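You operate a simulated robot arm through the tools that you are given. There is no shell and no other tool.

The job below is to be done with a simulated robot arm. You get a single attempt, and the scene is never put back.

JOB
Dose bottle 62 with the amount of dye on the yellow tile.
Fine: one dose, under the spout; the bottle goes back to its own spot in the long white tray, the plate ends pulled out. Set down upright: what you pick out.
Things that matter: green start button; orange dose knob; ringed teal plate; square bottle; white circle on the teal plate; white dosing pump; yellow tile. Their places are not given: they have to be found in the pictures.

It is judged by the outcome, as a careful person would: the job done as asked, and still so three seconds after it is handed in. It fails if anything else is knocked over, pushed out of place, dropped, spilled or broken.

ROBOT AND FRAMES
A 6-joint arm with a two-finger parallel gripper, fixed in place. Base frame: the origin is at the foot of the arm, x ahead of it, y to its left, z up; the work surface is at about z = 86. Units: cm, rad, N and s.
With the tool pointing down near the work surface it reaches from about 36 to 76 cm from the base axis. Its first joint turns from -1.152 to 1.152 rad. Payload 2.45 kg.
The tool frame sits at the grasp point between the pads (the TCP): z along the fingers, y along the line on which they close. The tips reach 2.4 cm beyond it. Largest opening 6.8 cm; finger width 1.7, thickness 1; the body of the gripper, 4 by 7 cm, starts 4.1 cm behind the TCP.
Orientation is that of the tool frame in the base frame, as a unit quaternion [x, y, z, w]. With the fingers straight down and closing along the base's y, the tool's x points along the base's -x, its y along +y and its z along -z.

CONTROLS
- The arm moves only by the tool step_arm. Its argument "steps" is a list of rows, each a list of 3 entries, a list of its own where there are three numbers: the turn, a rotation vector about the tool's x, y, z in units of 45 degrees (1.0 is 45 degrees), then the shift along the tool's x, y, z in units of 150 mm (1.0 is 150 mm), then the finger opening in m, from 0 to 0.068. In form: [[[wx, wy, wz], [tx, ty, tz], gripper], ...]. A call has 1 to 20 rows; each row is the pose to reach, as a shift and turn from the pose commanded when the call began, along the tool's axes at that moment. A call with a number of a shift or a turn outside -1 to 1 is refused whole. Each row takes 0.2 s and may step no farther than 5 cm and 0.15 rad from the row before; otherwise, or with a gripper value out of range, the whole call is refused. Where a pose cannot be reached the arm comes as near as it can. A force on the tool above 60 N (or 10 N above the force at the start of the call, whichever is more), or a blocked arm, ends the call early, and 0.2 s more pass. The fingers move at their own pace (about 10.8 cm/s each) and stop on an object; they squeeze with about 42 N. The grip force told is the motor's: it shows also when the fingers shut on nothing. Time passes only in rows, and 0.2 s behind the last, so rows that repeat a pose let the fingers close. The reply holds the time, the measured pose of the TCP, the force on the tool along the base axes, the opening and the grip force, in the units named above and with some noise, with the torque about the TCP (base axes, N m) and any sound that the robot's microphone picked up, and new pictures: "views" is both (left out), scene, wrist or none.
- Cameras (640 x 400 px; columns grow to the right, rows downward): "scene" is fixed at [17.44, 42.18, 146.63]; the picture's right is [-0.68, -0.73, 0.00], its down [-0.40, 0.38, -0.83] and it looks along [0.61, -0.57, -0.55] (base axes); focal length 348 px, centre (320, 200). "wrist" rides on the gripper at [8.4, 1.1, -7.5] in the tool frame; the picture's right is [-0.13, 0.99, 0.00], its down [-0.60, -0.08, -0.79] and it looks along [-0.79, -0.10, 0.61] (tool axes); focal length 251 px, centre (320, 200).
- measure_at(camera, pixels): for up to 12 pixels [column, row] of the newest picture of that camera ("zoom" is the newest enlarged one), the place [x, y, z] in the base frame of the surface seen there, good to about 0.2 cm. No time passes.
- inspect(camera, box): a new picture of the part [left, top, right, bottom] of that camera's present view, enlarged. No time passes.
- job_done(): hands the job in; it is judged then, once.

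Unless the task says otherwise, let go and move clear before handing in.

The tools are called after ">>>" by a JSON object that holds its "name" and its "arguments". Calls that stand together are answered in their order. step_arm: Moves the arm, as the interface text tells. Its arguments: {"type":"object","properties":{"steps":{"type":"array","items":{"type":"array"}},"views":{"type":"string","enum":["both","scene","wrist","none"]}},"required":["steps"]} The other tools are called the same way: measure_at (camera, pixels) gives the place of the surface under pixels of a picture; inspect (camera, box) takes an enlarged picture of a part of a camera's view; job_done () hands the job in.

At the start:

```text
clock: 0.0
ee_pos: [41.92, -11.78, 118.72]
tcp_rot: [0.001, 1.0, -0.001, 0.0]
contact_force: [-0.2, 0.3, 0.2]
moment: [-0.04, -0.02, 0.01]
gripper_width: 6.82
grasp_force: 0.0
```

scene: 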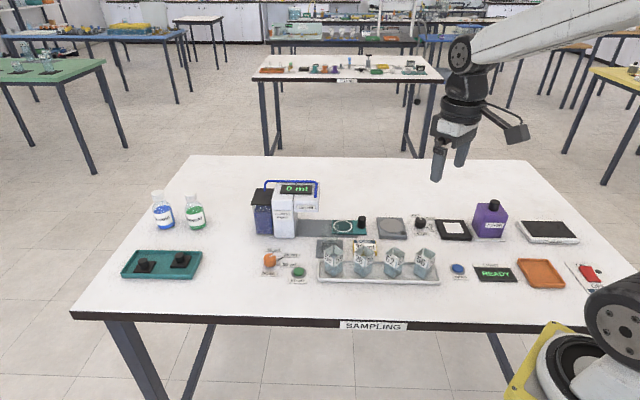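
wrist: 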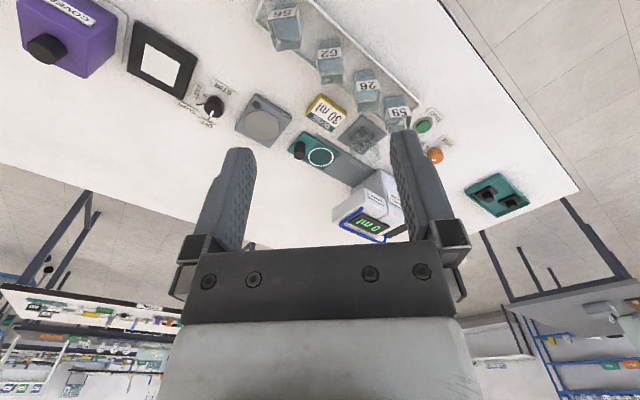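

The scene picture shows the pump at about (290,212), the teal plate with a ring at (345,227), bottles in the tray at (330-425,262), the orange knob at (270,260) and the green button at (298,272). I'll enlarge these areas to read labels.

>>> {"name": "inspect", "arguments": {"camera": "scene", "box": [240, 170, 440, 295]}}

>>> {"name": "inspect", "arguments": {"camera": "wrist", "box": [240, 0, 460, 140]}}

>>> {"name": "inspect", "arguments": {"camera": "wrist", "box": [280, 90, 480, 250]}}

>>> {"name": "inspect", "arguments": {"camera": "scene", "box": [230, 230, 330, 295]}}

```text
3.20 times, centred on (340, 232) of scene
```

zoom: 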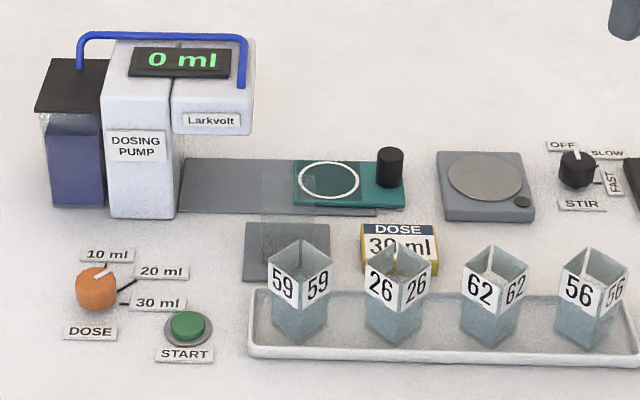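

```text
2.86 times, centred on (350, 70) of wrist
```

zoom: 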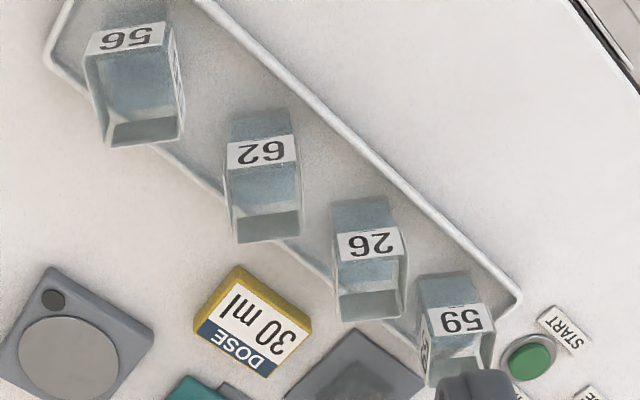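

```text
2.50 times, centred on (380, 170) of wrist
```

zoom: 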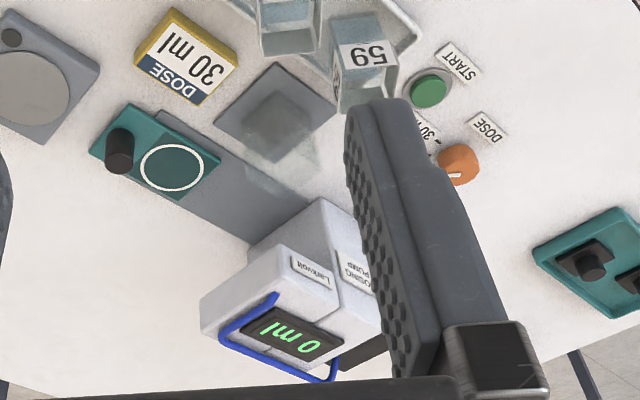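

```text
6.15 times, centred on (280, 262) of scene
```

zoom: 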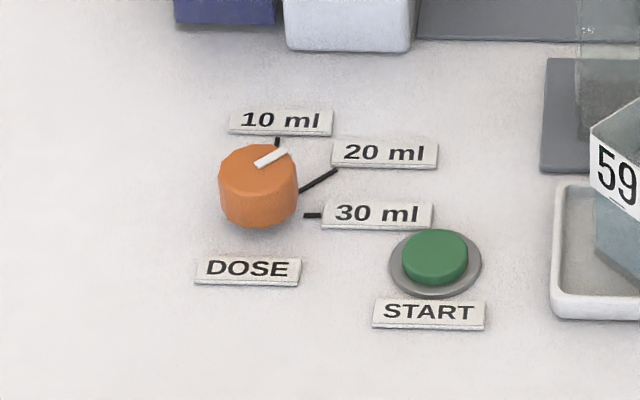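

The yellow tile reads "DOSE 30 ml" and the knob's white mark points near 10 ml, so it has to turn to 30 ml. Something transparent stands near scene (333,235). I'll measure the main things.

>>> {"name": "measure_at", "arguments": {"camera": "scene", "pixels": [[343, 226], [362, 219], [362, 228], [331, 221], [331, 235], [366, 234], [270, 262], [298, 272], [305, 233], [289, 192], [310, 200], [290, 180]]}}

>>> {"name": "inspect", "arguments": {"camera": "scene", "box": [300, 205, 380, 260]}}

>>> {"name": "inspect", "arguments": {"camera": "scene", "box": [340, 230, 450, 295]}}

```text
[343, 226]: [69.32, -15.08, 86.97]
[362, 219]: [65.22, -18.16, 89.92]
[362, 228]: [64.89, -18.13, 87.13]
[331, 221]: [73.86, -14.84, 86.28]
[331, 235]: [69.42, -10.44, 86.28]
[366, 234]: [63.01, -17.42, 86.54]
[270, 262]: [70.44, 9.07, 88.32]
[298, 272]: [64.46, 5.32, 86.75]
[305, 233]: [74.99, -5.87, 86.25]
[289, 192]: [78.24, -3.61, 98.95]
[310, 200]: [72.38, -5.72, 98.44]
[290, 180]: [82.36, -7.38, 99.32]
```

```text
7.27 times, centred on (340, 232) of scene
```

zoom: 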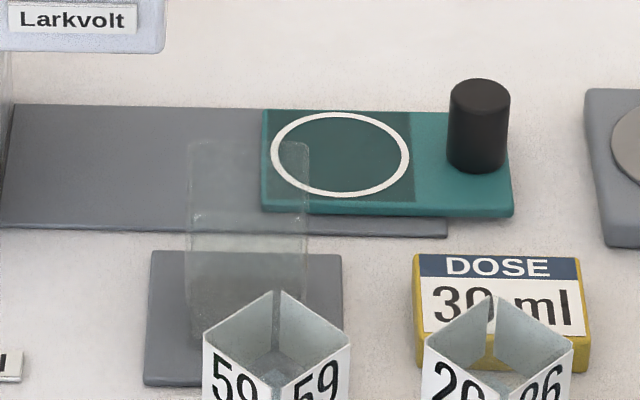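

```text
5.82 times, centred on (395, 262) of scene
```

zoom: 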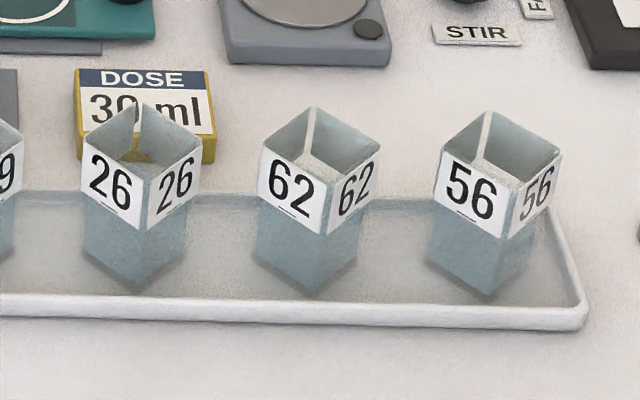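

The bottle 62 is the third in the tray (scene 393,262), and a clear, glassy upright thing stands on the grey square at (333,235). I'll measure bottle rims, tray, spout and knob more finely in both cameras.

>>> {"name": "measure_at", "arguments": {"camera": "zoom", "pixels": [[316, 105], [262, 148], [327, 190], [381, 150], [293, 290], [296, 235], [350, 225], [240, 290], [400, 310], [300, 320], [300, 300], [420, 200]]}}

>>> {"name": "measure_at", "arguments": {"camera": "wrist", "pixels": [[331, 50], [340, 82], [320, 82], [319, 44], [342, 40], [285, 10], [366, 85], [395, 105], [325, 115], [320, 155], [298, 150], [361, 135]]}}

>>> {"name": "inspect", "arguments": {"camera": "scene", "box": [240, 170, 340, 240]}}

```text
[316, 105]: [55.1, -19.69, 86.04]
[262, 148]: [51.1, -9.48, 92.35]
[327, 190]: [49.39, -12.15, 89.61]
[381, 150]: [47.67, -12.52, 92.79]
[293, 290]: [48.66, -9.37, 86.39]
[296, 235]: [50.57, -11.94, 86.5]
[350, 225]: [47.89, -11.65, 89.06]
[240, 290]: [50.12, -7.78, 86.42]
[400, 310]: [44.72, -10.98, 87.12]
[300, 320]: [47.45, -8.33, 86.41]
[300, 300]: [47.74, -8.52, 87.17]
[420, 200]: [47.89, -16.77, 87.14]
```

```text
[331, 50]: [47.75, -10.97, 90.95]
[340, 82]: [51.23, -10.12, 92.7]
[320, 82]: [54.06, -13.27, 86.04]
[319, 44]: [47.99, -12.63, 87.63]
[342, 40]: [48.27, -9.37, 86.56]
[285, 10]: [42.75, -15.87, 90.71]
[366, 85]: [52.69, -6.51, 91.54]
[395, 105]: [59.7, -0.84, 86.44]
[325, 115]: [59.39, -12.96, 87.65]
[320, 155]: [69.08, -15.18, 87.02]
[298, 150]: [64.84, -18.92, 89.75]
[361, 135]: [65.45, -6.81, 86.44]
```

```text
5.71 times, centred on (290, 205) of scene
```

zoom: 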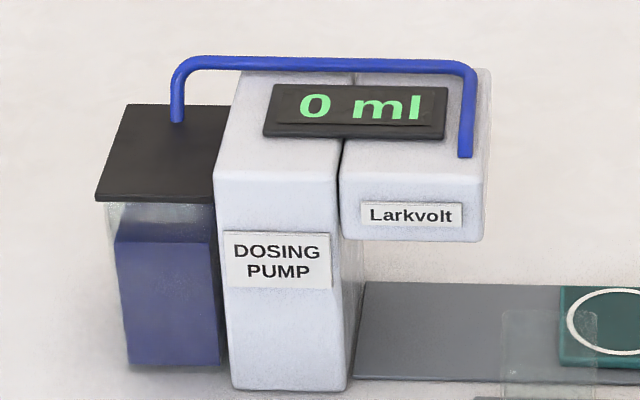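

I need the directions of the rail, plate and pump. I'll measure their corners in the scene picture.

>>> {"name": "measure_at", "arguments": {"camera": "scene", "pixels": [[334, 220], [363, 231], [334, 230], [302, 219], [355, 233], [301, 232], [350, 220], [337, 226], [352, 227], [344, 220], [342, 229], [321, 233]]}}

>>> {"name": "measure_at", "arguments": {"camera": "zoom", "pixels": [[345, 165], [480, 180], [487, 75], [345, 233], [470, 238], [466, 153], [440, 130], [240, 380], [340, 383], [350, 370], [365, 285], [220, 75]]}}

>>> {"name": "inspect", "arguments": {"camera": "wrist", "box": [310, 100, 410, 170]}}

```text
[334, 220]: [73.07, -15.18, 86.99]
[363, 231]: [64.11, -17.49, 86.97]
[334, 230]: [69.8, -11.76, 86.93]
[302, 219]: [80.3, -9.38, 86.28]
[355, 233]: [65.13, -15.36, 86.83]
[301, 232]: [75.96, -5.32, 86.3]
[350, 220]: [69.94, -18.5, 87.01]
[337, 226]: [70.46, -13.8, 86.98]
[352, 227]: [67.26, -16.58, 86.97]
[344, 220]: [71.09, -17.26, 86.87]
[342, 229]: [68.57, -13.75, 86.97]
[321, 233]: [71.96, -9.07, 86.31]
```

```text
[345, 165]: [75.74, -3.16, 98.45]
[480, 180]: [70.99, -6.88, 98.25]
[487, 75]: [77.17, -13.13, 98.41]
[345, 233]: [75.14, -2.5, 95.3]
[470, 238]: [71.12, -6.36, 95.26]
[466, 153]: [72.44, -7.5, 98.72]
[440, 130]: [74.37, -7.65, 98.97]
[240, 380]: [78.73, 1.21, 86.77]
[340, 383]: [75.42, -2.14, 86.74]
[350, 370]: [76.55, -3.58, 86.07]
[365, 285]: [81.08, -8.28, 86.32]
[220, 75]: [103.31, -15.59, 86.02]
```

```text
5.71 times, centred on (360, 135) of wrist
```

zoom: 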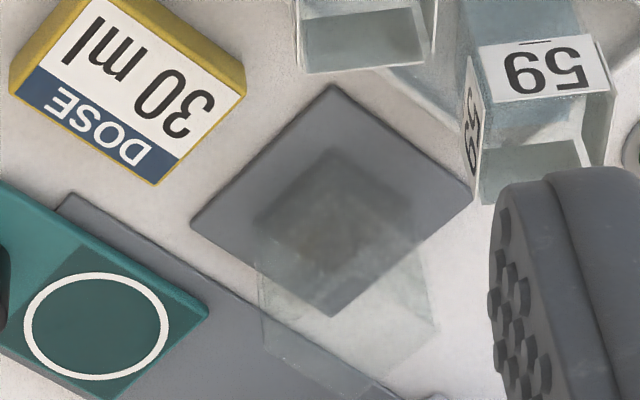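

The rail runs along about (0.7,0.7) in the base frame, and the plate is now pulled out. Next I'll look closely at the orange knob's mark and ticks, and the START button, to get the angles.

>>> {"name": "inspect", "arguments": {"camera": "scene", "box": [255, 242, 311, 277]}}

>>> {"name": "inspect", "arguments": {"camera": "wrist", "box": [400, 105, 456, 175]}}

```text
11.43 times, centred on (283, 260) of scene
```

zoom: 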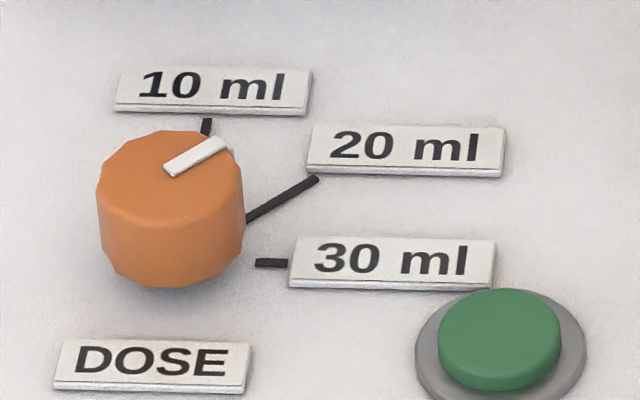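

```text
5.71 times, centred on (428, 140) of wrist
```

zoom: 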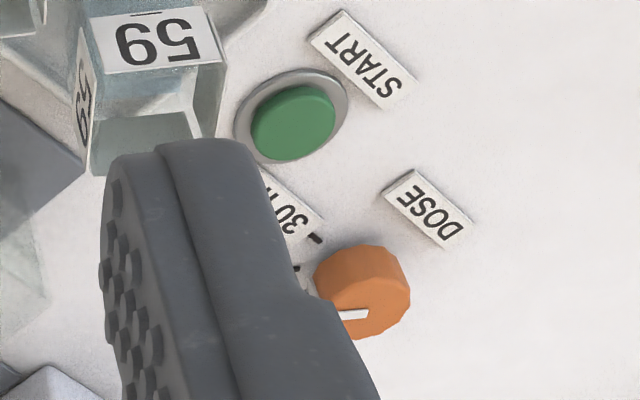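

The knob's mark looks nearly parallel to the 20 ml tick. I'll measure the mark ends and the ticks to work out the true turn to 30 ml.

>>> {"name": "inspect", "arguments": {"camera": "scene", "box": [255, 242, 311, 277]}}

>>> {"name": "measure_at", "arguments": {"camera": "zoom", "pixels": [[170, 171], [224, 145], [206, 126], [252, 218], [315, 181], [258, 263], [286, 263], [170, 175], [110, 165], [235, 175], [170, 135], [500, 325]]}}

>>> {"name": "measure_at", "arguments": {"camera": "scene", "pixels": [[298, 270], [270, 256], [265, 256], [275, 258], [269, 267], [262, 262]]}}

```text
11.43 times, centred on (283, 260) of scene
```

zoom: 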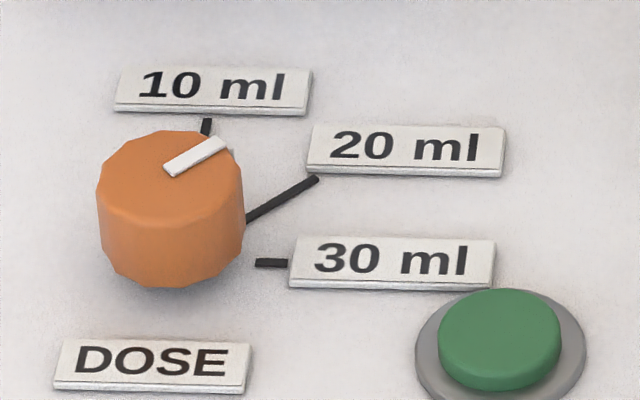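

```text
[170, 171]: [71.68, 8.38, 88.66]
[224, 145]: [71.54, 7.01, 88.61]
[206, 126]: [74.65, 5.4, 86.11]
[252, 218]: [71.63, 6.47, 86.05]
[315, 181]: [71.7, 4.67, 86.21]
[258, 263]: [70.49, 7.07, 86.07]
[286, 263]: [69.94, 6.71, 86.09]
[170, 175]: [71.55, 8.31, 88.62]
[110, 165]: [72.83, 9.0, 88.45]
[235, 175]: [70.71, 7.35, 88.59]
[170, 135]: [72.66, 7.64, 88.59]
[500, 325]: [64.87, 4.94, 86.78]
```

```text
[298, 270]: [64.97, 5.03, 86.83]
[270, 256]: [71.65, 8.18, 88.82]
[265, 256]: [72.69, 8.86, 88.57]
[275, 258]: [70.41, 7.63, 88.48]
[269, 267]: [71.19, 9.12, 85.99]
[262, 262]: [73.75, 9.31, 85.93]
```

Measured: knob centre about (71.65, 8.4), top z 88.6. The ticks sit 45° apart: 10 ml towards (+x,-y), 20 ml along -y, 30 ml towards (-x,-y). The mark runs along -y, so it is at 20 ml and must turn 45° clockwise seen from above. I'll move high over to the knob, first leg.

>>> {"name": "step_arm", "arguments": {"steps": [[[0, 0, 0], [-0.2, 0.134, 0], 0.068], [[0, 0, 0], [-0.4, 0.268, 0], 0.068], [[0, 0, 0], [-0.6, 0.402, 0], 0.068], [[0, 0, 0], [-0.8, 0.536, 0], 0.068], [[0, 0, 0], [-0.99, 0.67, 0], 0.068]], "views": "wrist"}}

```text
clock: 1.2
ee_pos: [56.98, -1.72, 119.04]
tcp_rot: [0.0, 1.0, 0.0, 0.0]
contact_force: [0.1, -0.1, -1.3]
moment: [-0.02, 0.02, 0.01]
gripper_width: 6.77
grasp_force: 0.0
```

wrist: 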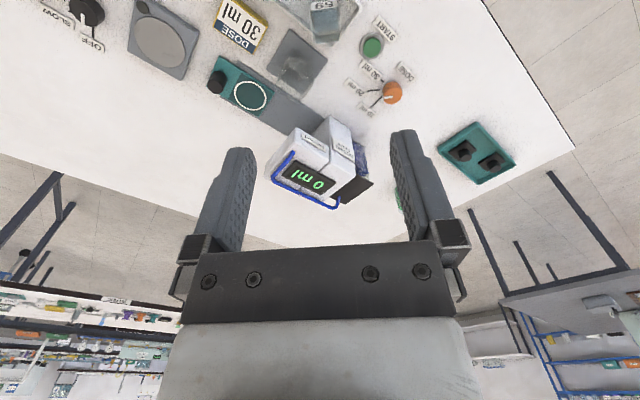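

The view from here shows the knob at wrist (392,92), the clear block on the grey square at (295,62) and the pump. I'll enlarge and measure before going lower.

>>> {"name": "inspect", "arguments": {"camera": "wrist", "box": [340, 50, 430, 125]}}

>>> {"name": "measure_at", "arguments": {"camera": "wrist", "pixels": [[394, 92], [372, 46], [251, 96], [295, 62], [320, 150], [350, 140], [355, 190], [364, 160], [312, 172], [330, 205], [216, 80], [405, 70]]}}

>>> {"name": "inspect", "arguments": {"camera": "wrist", "box": [200, 0, 400, 130]}}

```text
5.33 times, centred on (385, 88) of wrist
```

zoom: 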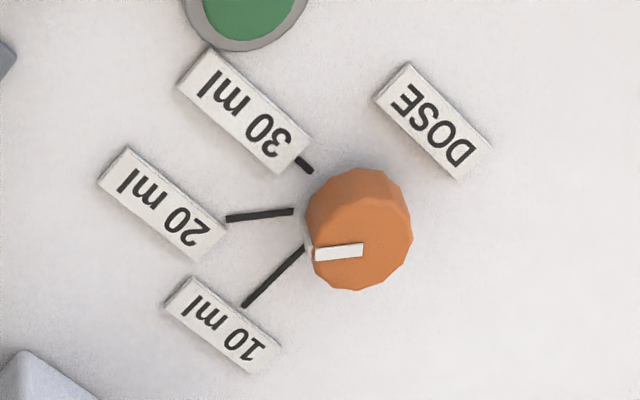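

```text
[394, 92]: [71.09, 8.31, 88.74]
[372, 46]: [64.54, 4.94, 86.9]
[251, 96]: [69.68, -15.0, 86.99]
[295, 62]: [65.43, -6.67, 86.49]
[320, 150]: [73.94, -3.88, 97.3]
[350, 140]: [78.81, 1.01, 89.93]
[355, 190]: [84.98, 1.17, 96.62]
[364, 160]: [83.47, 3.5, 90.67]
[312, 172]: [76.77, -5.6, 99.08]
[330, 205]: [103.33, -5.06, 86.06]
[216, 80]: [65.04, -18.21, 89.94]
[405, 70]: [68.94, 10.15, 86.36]
```

```text
3.08 times, centred on (300, 65) of wrist
```

zoom: 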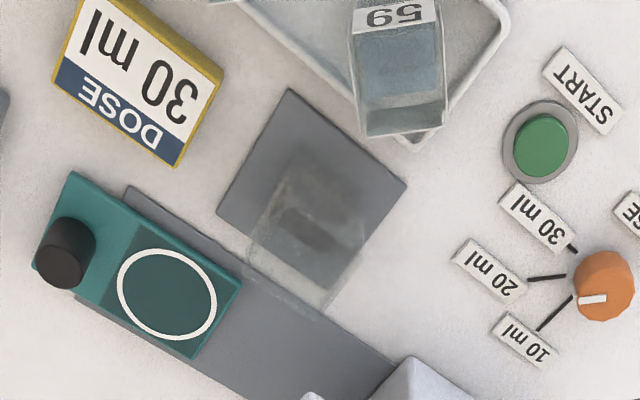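

The mark indeed points along the 20 ml tick. I'll measure the knob's top centre (393,97) and rim points, plus the green button centre, to sharpen the positions.

>>> {"name": "measure_at", "arguments": {"camera": "wrist", "pixels": [[393, 97], [384.5, 97], [401, 97], [393, 104], [393, 89], [389, 97], [371, 45], [366, 45], [378, 45], [371, 52], [371, 38], [384, 48]]}}

```text
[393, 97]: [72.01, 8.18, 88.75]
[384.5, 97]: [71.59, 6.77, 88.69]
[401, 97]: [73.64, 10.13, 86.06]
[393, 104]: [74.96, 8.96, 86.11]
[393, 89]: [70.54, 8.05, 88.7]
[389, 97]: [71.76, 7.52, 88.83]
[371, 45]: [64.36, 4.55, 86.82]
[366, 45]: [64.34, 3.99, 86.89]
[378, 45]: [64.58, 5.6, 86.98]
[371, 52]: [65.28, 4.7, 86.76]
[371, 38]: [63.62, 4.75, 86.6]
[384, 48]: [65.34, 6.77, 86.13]
```

Knob centre is about (71.75, 8.2) and the green button about (64.6, 4.9). I'll move over the knob, staying well above everything.

>>> {"name": "step_arm", "arguments": {"steps": [[[0, 0, 0], [-0.164, 0.111, 0.1], 0.06], [[0, 0, 0], [-0.328, 0.222, 0.25], 0.055], [[0, 0, 0], [-0.492, 0.333, 0.45], 0.05], [[0, 0, 0], [-0.657, 0.443, 0.65], 0.048], [[0, 0, 0], [-0.821, 0.554, 0.83], 0.048], [[0, 0, 0], [-0.985, 0.665, 1.0], 0.048], [[0, 0, 0], [-0.985, 0.665, 1.0], 0.048]], "views": "both"}}

```text
clock: 2.8
ee_pos: [71.64, 8.18, 103.83]
tcp_rot: [0.0, 1.0, 0.0, 0.0]
contact_force: [1.1, 1.6, 0.4]
moment: [0.0, 0.0, 0.02]
gripper_width: 4.79
grasp_force: 0.0
```

scene: 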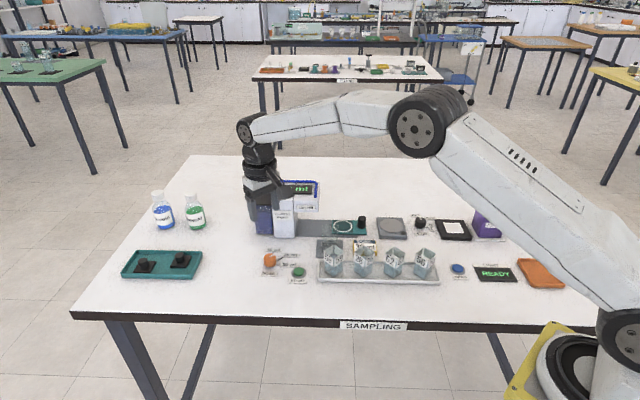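
wrist: 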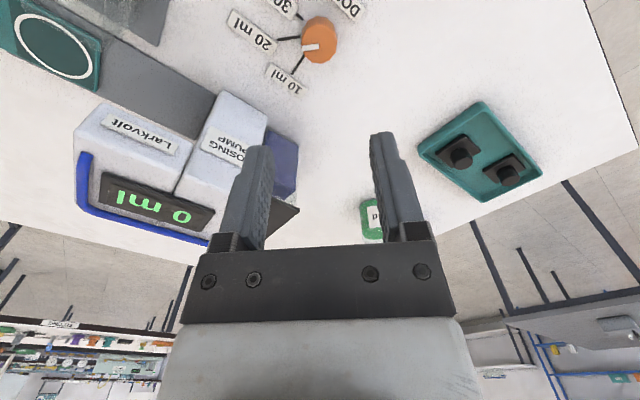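

The knob is at wrist (318,42). I'll refine its centre from this nearer view and check the label height.

>>> {"name": "inspect", "arguments": {"camera": "wrist", "box": [220, 0, 380, 100]}}

>>> {"name": "measure_at", "arguments": {"camera": "wrist", "pixels": [[304, 47], [319, 46], [336, 46], [319, 60], [319, 32], [312, 47], [258, 32], [287, 79], [278, 5], [350, 5], [280, 150], [298, 205]]}}

```text
4.00 times, centred on (300, 50) of wrist
```

zoom: 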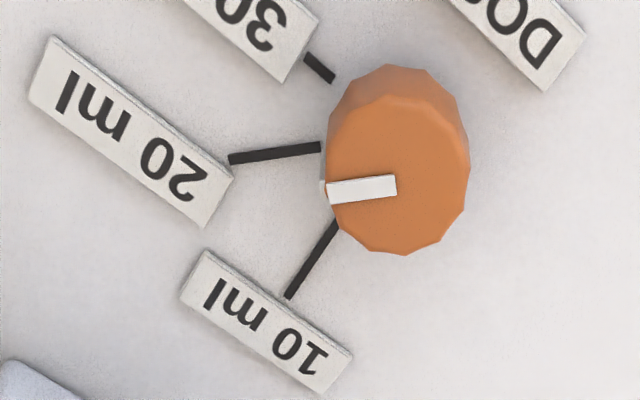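

```text
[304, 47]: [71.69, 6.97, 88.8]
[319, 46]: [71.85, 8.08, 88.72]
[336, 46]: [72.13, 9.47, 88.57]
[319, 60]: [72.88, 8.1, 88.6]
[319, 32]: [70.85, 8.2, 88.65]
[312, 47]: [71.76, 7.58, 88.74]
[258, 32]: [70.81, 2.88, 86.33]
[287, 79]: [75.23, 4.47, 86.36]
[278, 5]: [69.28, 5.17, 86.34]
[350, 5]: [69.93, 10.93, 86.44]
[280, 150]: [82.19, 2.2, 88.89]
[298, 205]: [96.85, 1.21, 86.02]
```

Knob centre confirmed at about (71.75, 8.15), labels reach only z 86.4. I'll descend with the fingers straddling the knob along y, tips ending near z 86.9, then close.

>>> {"name": "step_arm", "arguments": {"steps": [[[0, 0, 0], [-0.007, 0, 0.25], 0.048], [[0, 0, 0], [-0.007, 0, 0.5], 0.048], [[0, 0, 0], [-0.007, 0, 0.7], 0.048], [[0, 0, 0], [-0.007, 0, 0.85], 0.048], [[0, 0, 0], [-0.007, 0, 0.92], 0.048], [[0, 0, 0], [-0.007, 0, 0.965], 0.048], [[0, 0, 0], [-0.007, 0, 0.965], 0.048]], "views": "both"}}

```text
clock: 4.4
ee_pos: [71.73, 8.21, 89.26]
tcp_rot: [0.001, 1.0, 0.0, 0.0]
contact_force: [-0.5, 0.3, -0.2]
moment: [-0.02, -0.02, -0.02]
gripper_width: 4.82
grasp_force: 0.0
```

scene: 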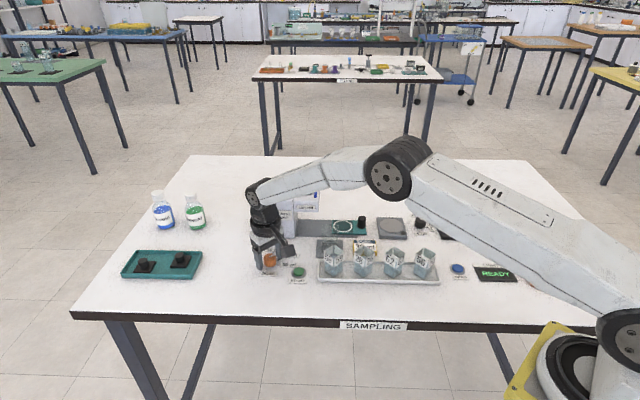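
wrist: 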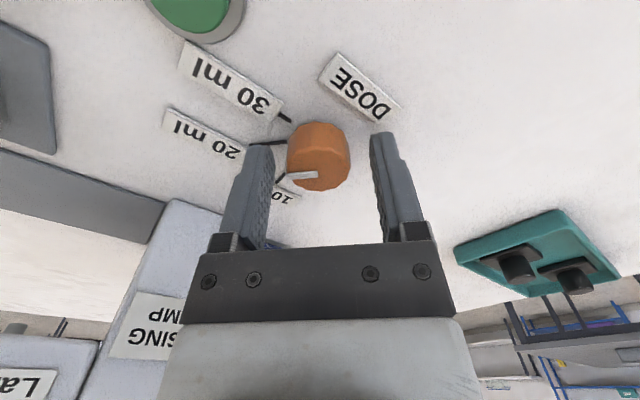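

The fingers straddle the knob, but the white pointer overhangs its -y side (wrist 282,185), under one finger. I'll pre-turn the gripper 45° the other way so that the pads miss the pointer, then grip.

>>> {"name": "step_arm", "arguments": {"steps": [[[0, 0, -0.16], [0, 0, -0.02], 0.048], [[0, 0, -0.33], [0, 0, -0.02], 0.048], [[0, 0, -0.5], [0, 0, -0.02], 0.048], [[0, 0, -0.67], [0, 0, -0.02], 0.048], [[0, 0, -0.84], [0, 0, -0.02], 0.048], [[0, 0, -1.0], [0, 0, -0.02], 0.048], [[0, 0, -1.0], [0, 0, -0.02], 0.048]], "views": "both"}}

```text
clock: 6.0
ee_pos: [71.61, 8.16, 89.51]
tcp_rot: [-0.383, 0.924, 0.0, 0.001]
contact_force: [1.0, -0.7, -0.9]
moment: [0.01, 0.02, 0.01]
gripper_width: 4.76
grasp_force: 0.1
```

scene: 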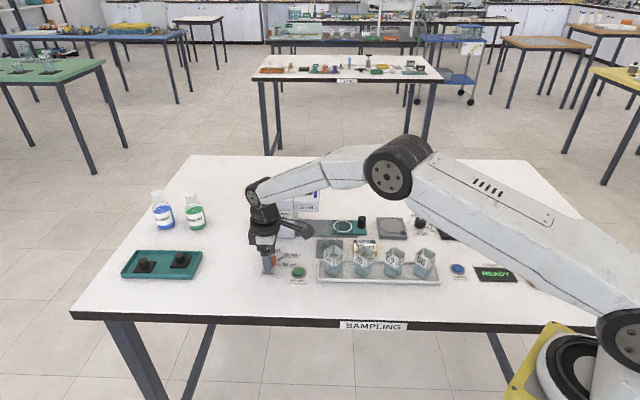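
wrist: 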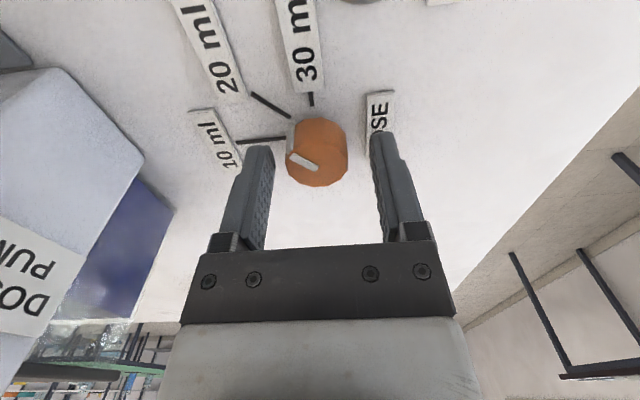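

The pointer (wrist 303,161) now lies clear of both pads. I'll close on the knob.

>>> {"name": "step_arm", "arguments": {"steps": [[[0, 0, 0], [0, 0, 0], 0.03], [[0, 0, 0], [0, 0, 0], 0.015], [[0, 0, 0], [0, 0, 0], 0.015], [[0, 0, 0], [0, 0, 0], 0.015]], "views": "wrist"}}

```text
clock: 7.0
ee_pos: [71.76, 8.16, 89.49]
tcp_rot: [-0.382, 0.924, 0.0, 0.001]
contact_force: [12.0, -10.1, -4.9]
moment: [0.36, -0.86, -0.01]
gripper_width: 2.9
grasp_force: 42.4
```

wrist: 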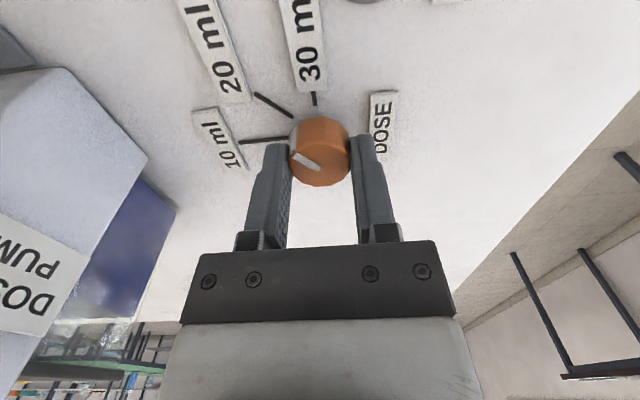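

The pads hold the knob (opening 2.9, grip 42 N), with a small sideways force I'll relieve with a 1 mm shift. Now I turn 45° clockwise seen from above (tool z +45°).

>>> {"name": "step_arm", "arguments": {"steps": [[[0, 0, 0], [0, -0.006, 0], 0.015], [[0, 0, 0.16], [0, -0.006, 0], 0.015], [[0, 0, 0.33], [0, -0.006, 0], 0.015], [[0, 0, 0.5], [0, -0.006, 0], 0.015], [[0, 0, 0.67], [0, -0.006, 0], 0.015], [[0, 0, 0.84], [0, -0.006, 0], 0.015], [[0, 0, 1.0], [0, -0.006, 0], 0.015], [[0, 0, 1.0], [0, -0.006, 0], 0.015]], "views": "both"}}

```text
clock: 8.8
ee_pos: [71.87, 8.13, 89.51]
tcp_rot: [0.002, 1.0, 0.0, 0.0]
contact_force: [7.3, -10.0, 3.6]
moment: [-0.2, 1.14, 0.15]
gripper_width: 2.9
grasp_force: 43.1
```

scene: 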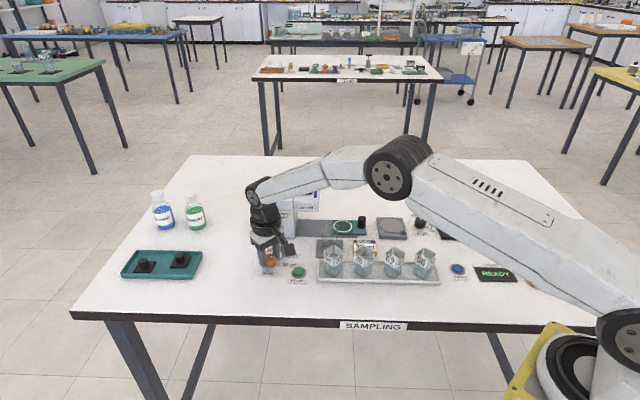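
wrist: 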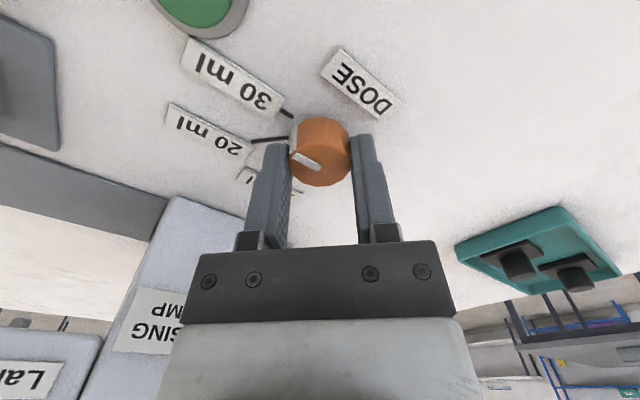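

The pointer now aims up-left towards the 30 ml tick at wrist (287,112). I'll let go, lift straight up and check the angle.

>>> {"name": "step_arm", "arguments": {"steps": [[[0, 0, 0], [0, 0, 0], 0.048], [[0, 0, 0], [0, 0, 0], 0.048], [[0, 0, 0], [0, 0, -0.1], 0.048], [[0, 0, 0], [0, 0, -0.35], 0.048], [[0, 0, 0], [0, 0, -0.65], 0.048], [[0, 0, 0], [0, 0, -0.96], 0.048], [[0, 0, 0], [0, 0, -0.96], 0.048]], "views": "wrist"}}

>>> {"name": "inspect", "arguments": {"camera": "wrist", "box": [220, 0, 380, 100]}}

>>> {"name": "inspect", "arguments": {"camera": "scene", "box": [255, 242, 311, 277]}}

```text
clock: 10.4
ee_pos: [71.75, 8.2, 104.03]
tcp_rot: [0.0, 1.0, 0.001, 0.0]
contact_force: [0.2, 0.9, 0.1]
moment: [-0.03, -0.03, -0.01]
gripper_width: 4.79
grasp_force: 0.1
```

wrist: 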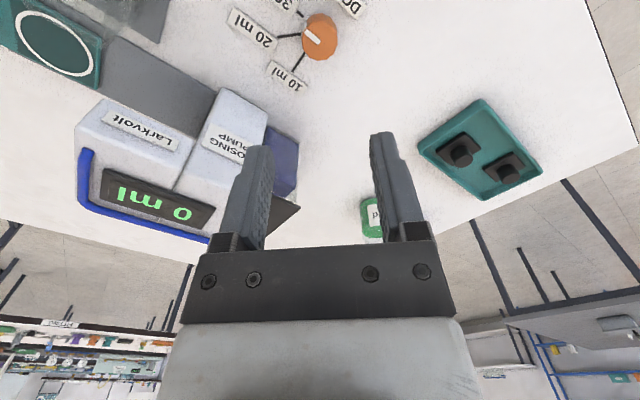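

```text
4.00 times, centred on (300, 50) of wrist
```

zoom: 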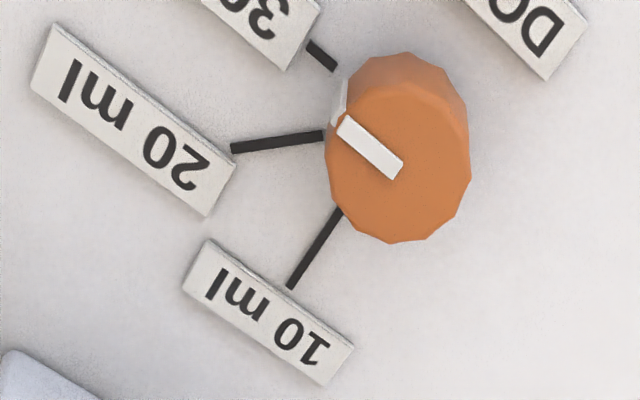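

```text
11.43 times, centred on (283, 260) of scene
```

zoom: 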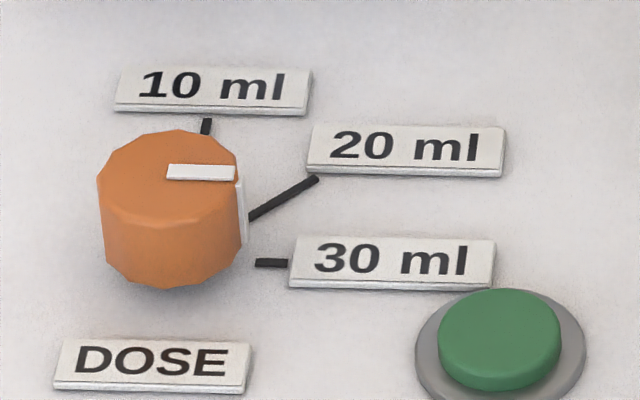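

In the scene view the mark is now parallel to the 30 ml tick. I'll measure mark ends to confirm the angle.

>>> {"name": "measure_at", "arguments": {"camera": "zoom", "pixels": [[172, 172], [232, 173], [258, 263], [286, 263], [200, 172]]}}

>>> {"name": "measure_at", "arguments": {"camera": "wrist", "pixels": [[319, 43], [306, 32], [303, 17], [298, 11], [312.5, 37.5]]}}

```text
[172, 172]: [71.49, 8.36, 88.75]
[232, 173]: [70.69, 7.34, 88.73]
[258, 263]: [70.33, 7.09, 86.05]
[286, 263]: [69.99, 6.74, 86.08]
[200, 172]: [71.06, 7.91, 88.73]
```

```text
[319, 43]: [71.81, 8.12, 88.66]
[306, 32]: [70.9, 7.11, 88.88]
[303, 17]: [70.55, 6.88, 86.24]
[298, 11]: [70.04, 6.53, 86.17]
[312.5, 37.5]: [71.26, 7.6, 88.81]
```

The mark lies within a few degrees of the 30 ml tick and is parallel to it in both views. Now I'll travel high towards bottle 62, first leg.

>>> {"name": "step_arm", "arguments": {"steps": [[[0, 0, 0], [0.18, -0.16, -0.04], 0.055], [[0, 0, 0], [0.38, -0.33, -0.08], 0.055], [[0, 0, 0], [0.58, -0.5, -0.1], 0.055], [[0, 0, 0], [0.8, -0.66, -0.1], 0.055], [[0, 0, 0], [0.99, -0.8, -0.1], 0.055]], "views": "none"}}

>>> {"name": "step_arm", "arguments": {"steps": [[[0, 0, 0], [0.2, -0.1, 0], 0.055], [[0, 0, 0], [0.4, -0.25, 0], 0.055], [[0, 0, 0], [0.6, -0.4, 0], 0.055], [[0, 0, 0], [0.66, -0.5, 0], 0.055], [[0, 0, 0], [0.66, -0.5, 0], 0.055]], "views": "both"}}

```text
clock: 11.6
ee_pos: [57.08, -3.77, 105.43]
tcp_rot: [0.0, 1.0, 0.0, 0.0]
contact_force: [0.0, -0.5, -0.2]
moment: [0.01, 0.03, 0.01]
gripper_width: 5.53
grasp_force: 0.0
```

```text
clock: 12.8
ee_pos: [46.97, -11.23, 105.44]
tcp_rot: [0.0, 1.0, 0.0, 0.0]
contact_force: [0.0, 0.0, 0.7]
moment: [0.02, -0.01, -0.01]
gripper_width: 5.5
grasp_force: 0.1
```

scene: 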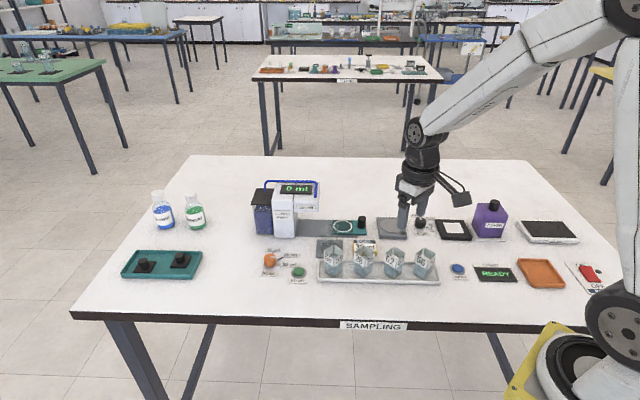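
wrist: 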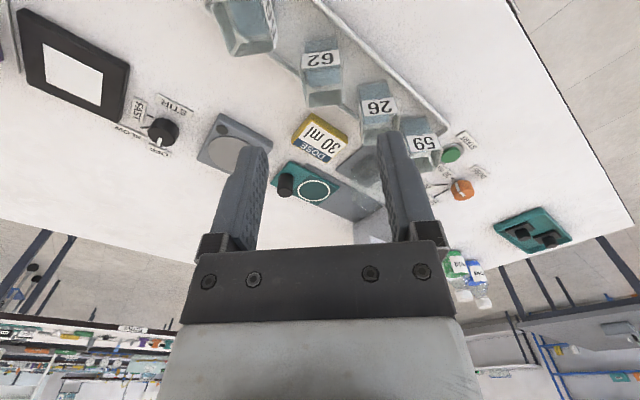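

Bottle 62 is at wrist (322,72), between 56 and 26. I'll enlarge and measure its rim corners.

>>> {"name": "inspect", "arguments": {"camera": "wrist", "box": [200, 0, 440, 150]}}

>>> {"name": "inspect", "arguments": {"camera": "wrist", "box": [290, 30, 354, 110]}}

```text
2.67 times, centred on (320, 75) of wrist
```

zoom: 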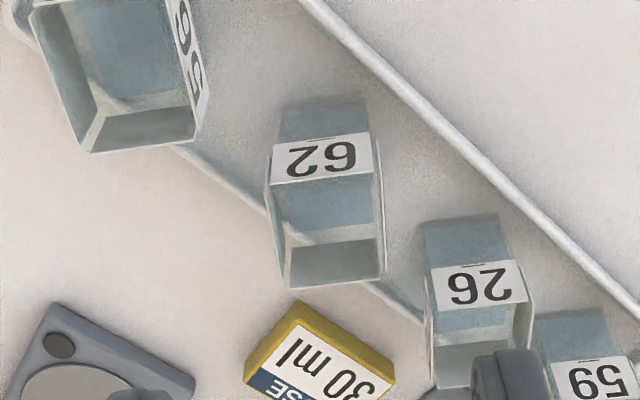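

```text
5.00 times, centred on (322, 70) of wrist
```

zoom: 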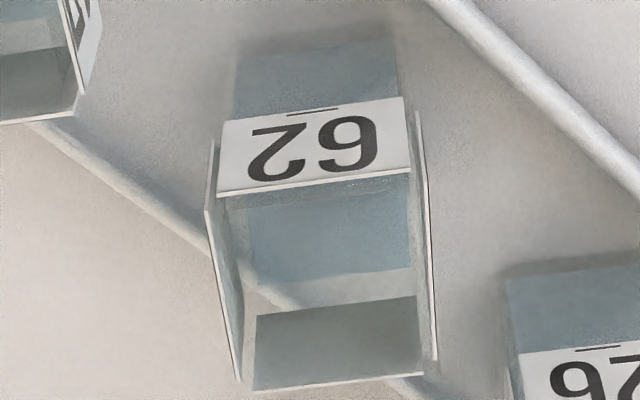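

The open square rim of 62 is clear here: near edge about (215-410,180), far edge about (245-437,380) in the zoom. I'll measure the rim.

>>> {"name": "measure_at", "arguments": {"camera": "zoom", "pixels": [[220, 190], [315, 180], [408, 168], [240, 376], [435, 362], [340, 378], [300, 150], [395, 140], [235, 155], [425, 250], [225, 300], [320, 70]]}}

>>> {"name": "measure_at", "arguments": {"camera": "scene", "pixels": [[387, 262], [401, 260], [395, 270], [393, 250], [360, 262], [421, 262], [333, 258]]}}

```text
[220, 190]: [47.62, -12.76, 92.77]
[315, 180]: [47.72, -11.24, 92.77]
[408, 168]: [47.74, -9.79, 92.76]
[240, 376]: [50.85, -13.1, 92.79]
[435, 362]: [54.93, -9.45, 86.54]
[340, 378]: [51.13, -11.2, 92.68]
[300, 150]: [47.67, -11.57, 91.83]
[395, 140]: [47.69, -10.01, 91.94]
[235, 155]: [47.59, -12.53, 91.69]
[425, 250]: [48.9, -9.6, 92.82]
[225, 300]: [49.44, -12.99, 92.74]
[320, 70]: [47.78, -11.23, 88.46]
```

```text
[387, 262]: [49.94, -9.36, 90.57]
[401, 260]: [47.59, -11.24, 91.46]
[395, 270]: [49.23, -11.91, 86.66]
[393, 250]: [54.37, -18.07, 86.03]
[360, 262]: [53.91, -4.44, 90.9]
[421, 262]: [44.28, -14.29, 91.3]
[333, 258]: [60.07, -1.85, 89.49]
```

Bottle 62's centre comes out at about (49.35, -11.25), side 3.5, rim z 92.8, faces along x and y. I'll line up, open to 5 cm, and come straight down, tips stopping near z 88.8.

>>> {"name": "step_arm", "arguments": {"steps": [[[0, 0, 0], [-0.159, -0.001, 0], 0.05], [[0, 0, 0], [-0.159, -0.001, 0.2], 0.05], [[0, 0, 0], [-0.159, -0.001, 0.4], 0.05], [[0, 0, 0], [-0.159, -0.001, 0.55], 0.05], [[0, 0, 0], [-0.159, -0.001, 0.62], 0.05], [[0, 0, 0], [-0.159, -0.001, 0.62], 0.05]], "views": "both"}}

```text
clock: 14.2
ee_pos: [49.28, -11.52, 96.23]
tcp_rot: [0.0, 1.0, 0.001, 0.0]
contact_force: [-0.9, 0.1, -0.3]
moment: [-0.01, 0.02, 0.0]
gripper_width: 5.0
grasp_force: 0.0
```

scene: 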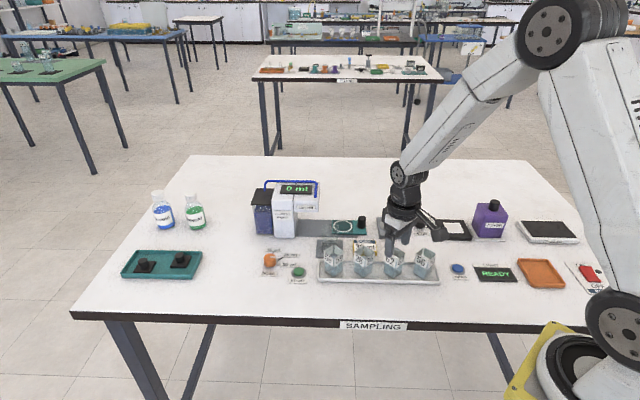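
wrist: 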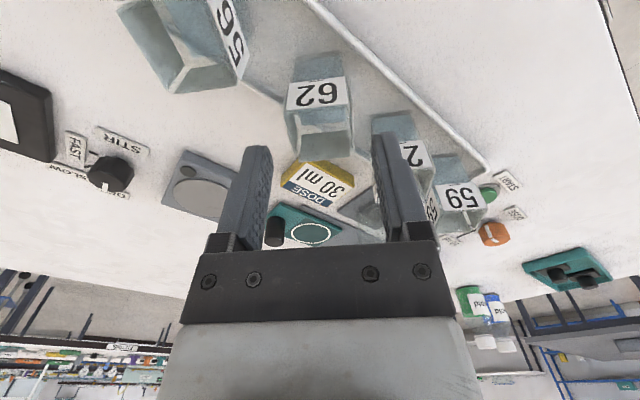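

The bottle sits centred between the fingers in the wrist view (318,105). I'll go down the rest of the way slowly.

>>> {"name": "step_arm", "arguments": {"steps": [[[0, 0, 0], [0, 0, 0.08], 0.05], [[0, 0, 0], [0, 0, 0.16], 0.05], [[0, 0, 0], [0, 0, 0.24], 0.05], [[0, 0, 0], [0, 0, 0.325], 0.05], [[0, 0, 0], [0, 0, 0.325], 0.05]], "views": "both"}}

```text
clock: 15.4
ee_pos: [49.34, -11.36, 91.35]
tcp_rot: [0.0, 1.0, 0.0, 0.001]
contact_force: [0.4, 0.8, 0.3]
moment: [0.01, -0.02, -0.03]
gripper_width: 5.0
grasp_force: 0.1
```

scene: 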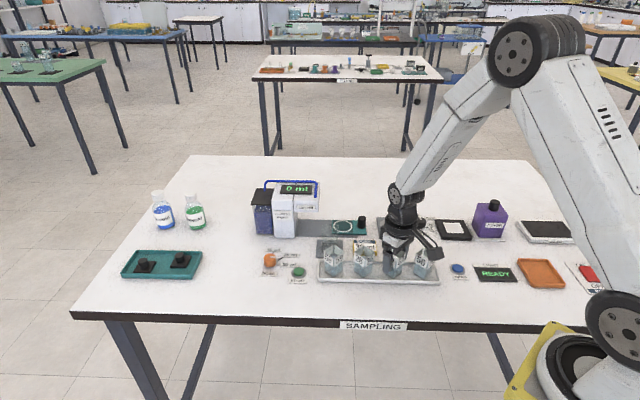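
wrist: 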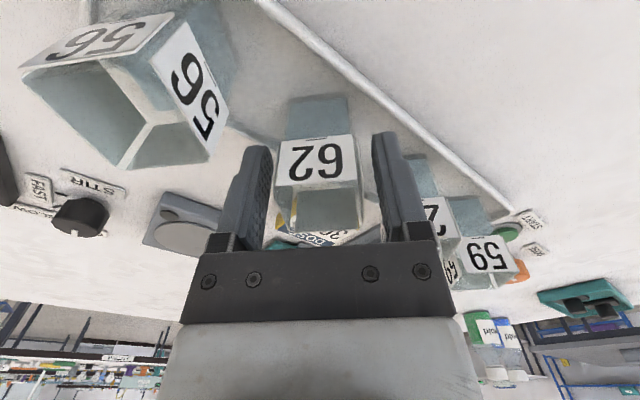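

The fingers straddle 62 evenly, tips at about z 89. I'll close gently and check the grip.

>>> {"name": "step_arm", "arguments": {"steps": [[[0, 0, 0], [0, 0, 0], 0.042], [[0, 0, 0], [0, 0, 0], 0.037], [[0, 0, 0], [0, 0, 0], 0.032], [[0, 0, 0], [0, 0, 0], 0.03], [[0, 0, 0], [0, 0, 0], 0.03]], "views": "wrist"}}

```text
clock: 16.6
ee_pos: [49.19, -11.42, 91.42]
tcp_rot: [0.001, 1.0, 0.0, 0.0]
contact_force: [-0.1, 0.0, -0.4]
moment: [0.02, 0.01, 0.01]
gripper_width: 3.33
grasp_force: 41.9
```

wrist: 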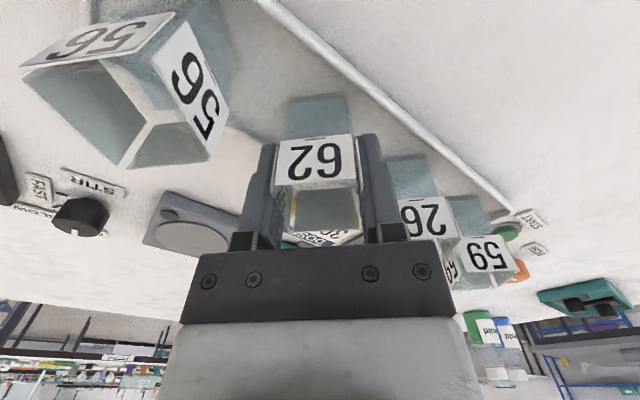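

Grip holds at 3.33 cm width with 42 N. I'll lift straight up 12 cm in small rows; from here I track the displacement exactly so that the bottle can return to its own spot.

>>> {"name": "step_arm", "arguments": {"steps": [[[0, 0, 0], [0, 0, -0.05], 0.03], [[0, 0, 0], [0, 0, -0.13], 0.03], [[0, 0, 0], [0, 0, -0.25], 0.03], [[0, 0, 0], [0, 0, -0.4], 0.03], [[0, 0, 0], [0, 0, -0.55], 0.03], [[0, 0, 0], [0, 0, -0.68], 0.03], [[0, 0, 0], [0, 0, -0.77], 0.03], [[0, 0, 0], [0, 0, -0.8], 0.03], [[0, 0, 0], [0, 0, -0.8], 0.03]], "views": "both"}}

```text
clock: 18.6
ee_pos: [49.42, -11.2, 103.21]
tcp_rot: [0.0, 1.0, 0.0, 0.0]
contact_force: [0.0, 0.9, -1.4]
moment: [0.01, -0.05, 0.0]
gripper_width: 3.33
grasp_force: 42.5
```

scene: 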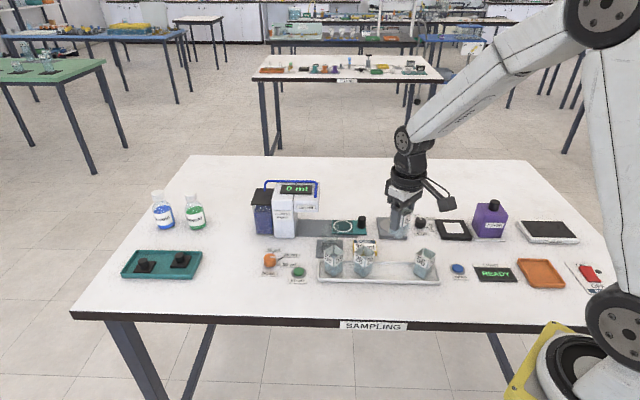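
wrist: 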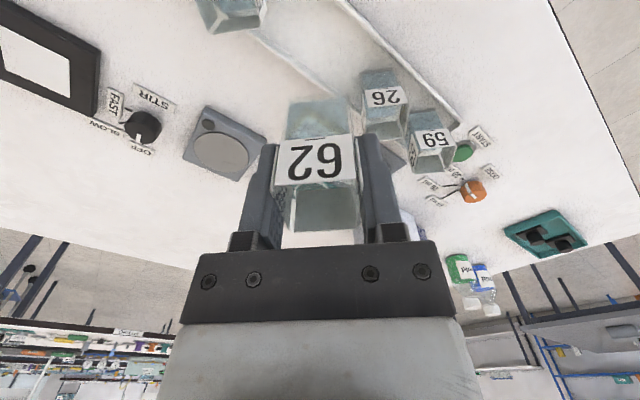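

Bottle 62 is up and its neighbours stand. I'll now measure the white circle precisely before moving there.

>>> {"name": "inspect", "arguments": {"camera": "scene", "box": [325, 212, 373, 242]}}

```text
13.33 times, centred on (349, 227) of scene
```

zoom: 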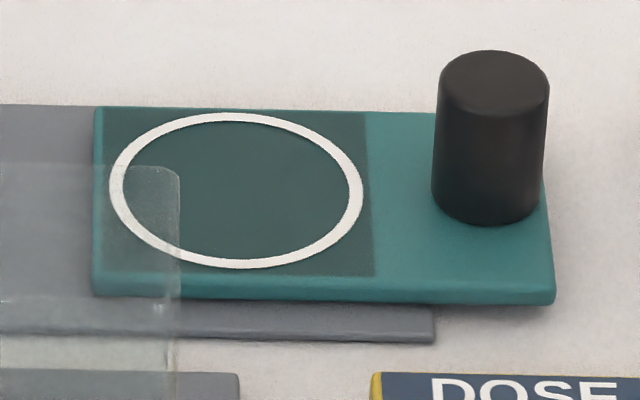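

I'll measure the circle's extremes, the plate corners and the handle in this zoom.

>>> {"name": "measure_at", "arguments": {"camera": "zoom", "pixels": [[116, 190], [357, 193], [238, 117], [243, 264], [237, 190], [98, 112], [98, 285], [550, 290], [490, 80], [436, 200], [537, 200], [490, 217]]}}

```text
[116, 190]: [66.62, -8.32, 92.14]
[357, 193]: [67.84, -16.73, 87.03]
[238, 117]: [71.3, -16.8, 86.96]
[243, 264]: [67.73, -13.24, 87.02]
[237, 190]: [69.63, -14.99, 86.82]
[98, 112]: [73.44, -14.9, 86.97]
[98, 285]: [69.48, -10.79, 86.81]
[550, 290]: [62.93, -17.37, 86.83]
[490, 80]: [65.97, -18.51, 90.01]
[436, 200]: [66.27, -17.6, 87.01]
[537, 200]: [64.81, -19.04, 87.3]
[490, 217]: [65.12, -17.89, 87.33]
```

Circle centre comes out at about (69.5, -15.0) at z 87.0, handle at about (65.6, -18.4); the clear block's side is near (66.6, -8.3) up to at least z 92, well off my path. I'll carry the bottle over level, first leg.

>>> {"name": "step_arm", "arguments": {"steps": [[[0, 0, 0], [-0.06, -0.01, 0], 0.03], [[0, 0, 0], [-0.18, -0.03, 0], 0.03], [[0, 0, 0], [-0.34, -0.06, 0], 0.03], [[0, 0, 0], [-0.52, -0.1, 0], 0.03], [[0, 0, 0], [-0.7, -0.13, 0], 0.03], [[0, 0, 0], [-0.86, -0.16, 0], 0.03], [[0, 0, 0], [-0.96, -0.175, 0], 0.03], [[0, 0, 0], [-0.99, -0.18, 0], 0.03], [[0, 0, 0], [-0.99, -0.18, 0], 0.03]], "views": "both"}}

```text
clock: 20.6
ee_pos: [64.18, -14.05, 103.32]
tcp_rot: [0.0, 1.0, 0.0, 0.0]
contact_force: [0.2, -0.5, -0.4]
moment: [-0.03, 0.03, 0.03]
gripper_width: 3.31
grasp_force: 41.8
```

scene: 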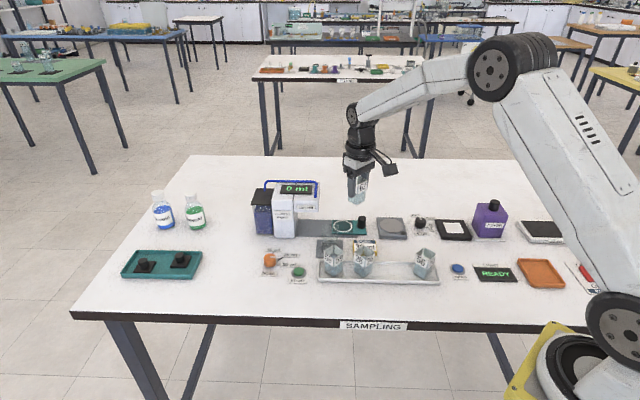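
wrist: 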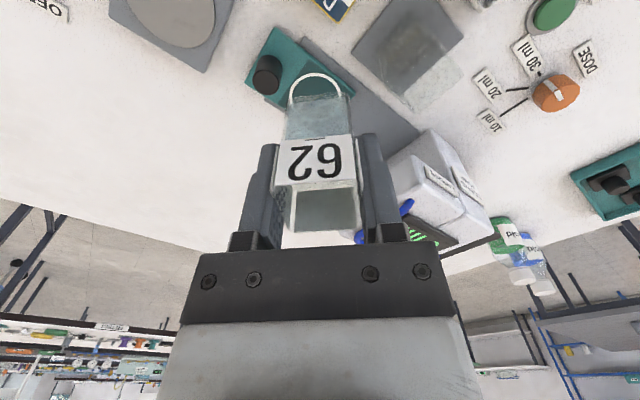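

On course (64.2, -14.0, 103.3). I'll do the last leg to above the circle while turning the gripper 45° so that the bottle lines up with the plate and the wrist camera faces away from the pump.

>>> {"name": "step_arm", "arguments": {"steps": [[[0, 0, -0.08], [-0.03, -0.005, 0], 0.03], [[0, 0, -0.22], [-0.09, -0.015, 0], 0.03], [[0, 0, -0.38], [-0.16, -0.03, 0], 0.03], [[0, 0, -0.54], [-0.23, -0.045, 0], 0.03], [[0, 0, -0.7], [-0.3, -0.055, 0], 0.03], [[0, 0, -0.85], [-0.34, -0.062, 0], 0.03], [[0, 0, -0.95], [-0.355, -0.065, 0], 0.03], [[0, 0, -1.0], [-0.355, -0.065, 0], 0.03], [[0, 0, -1.0], [-0.355, -0.065, 0], 0.03]], "views": "both"}}

```text
clock: 22.6
ee_pos: [69.56, -14.94, 103.21]
tcp_rot: [-0.384, 0.923, 0.0, 0.0]
contact_force: [0.5, -0.1, -0.5]
moment: [0.02, 0.01, -0.03]
gripper_width: 3.31
grasp_force: 41.8
```

scene: 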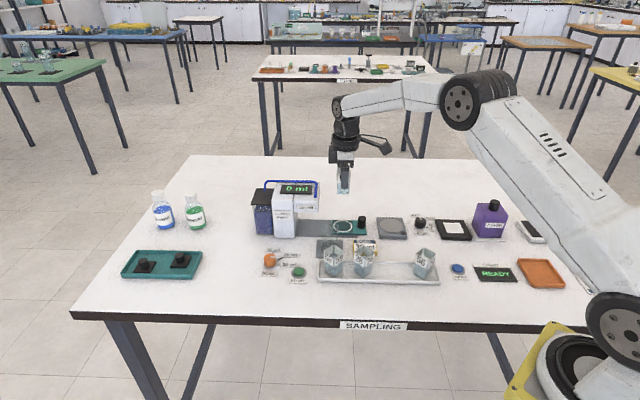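
wrist: 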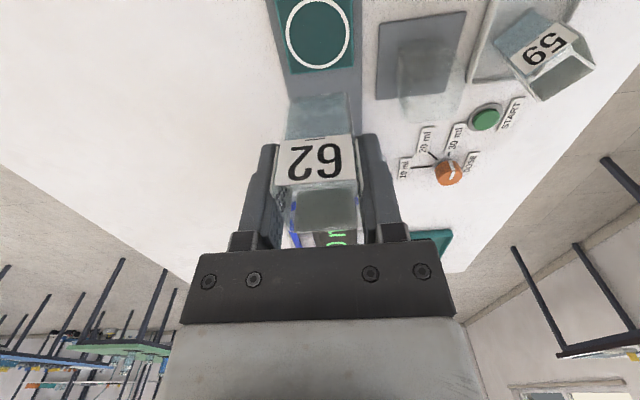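

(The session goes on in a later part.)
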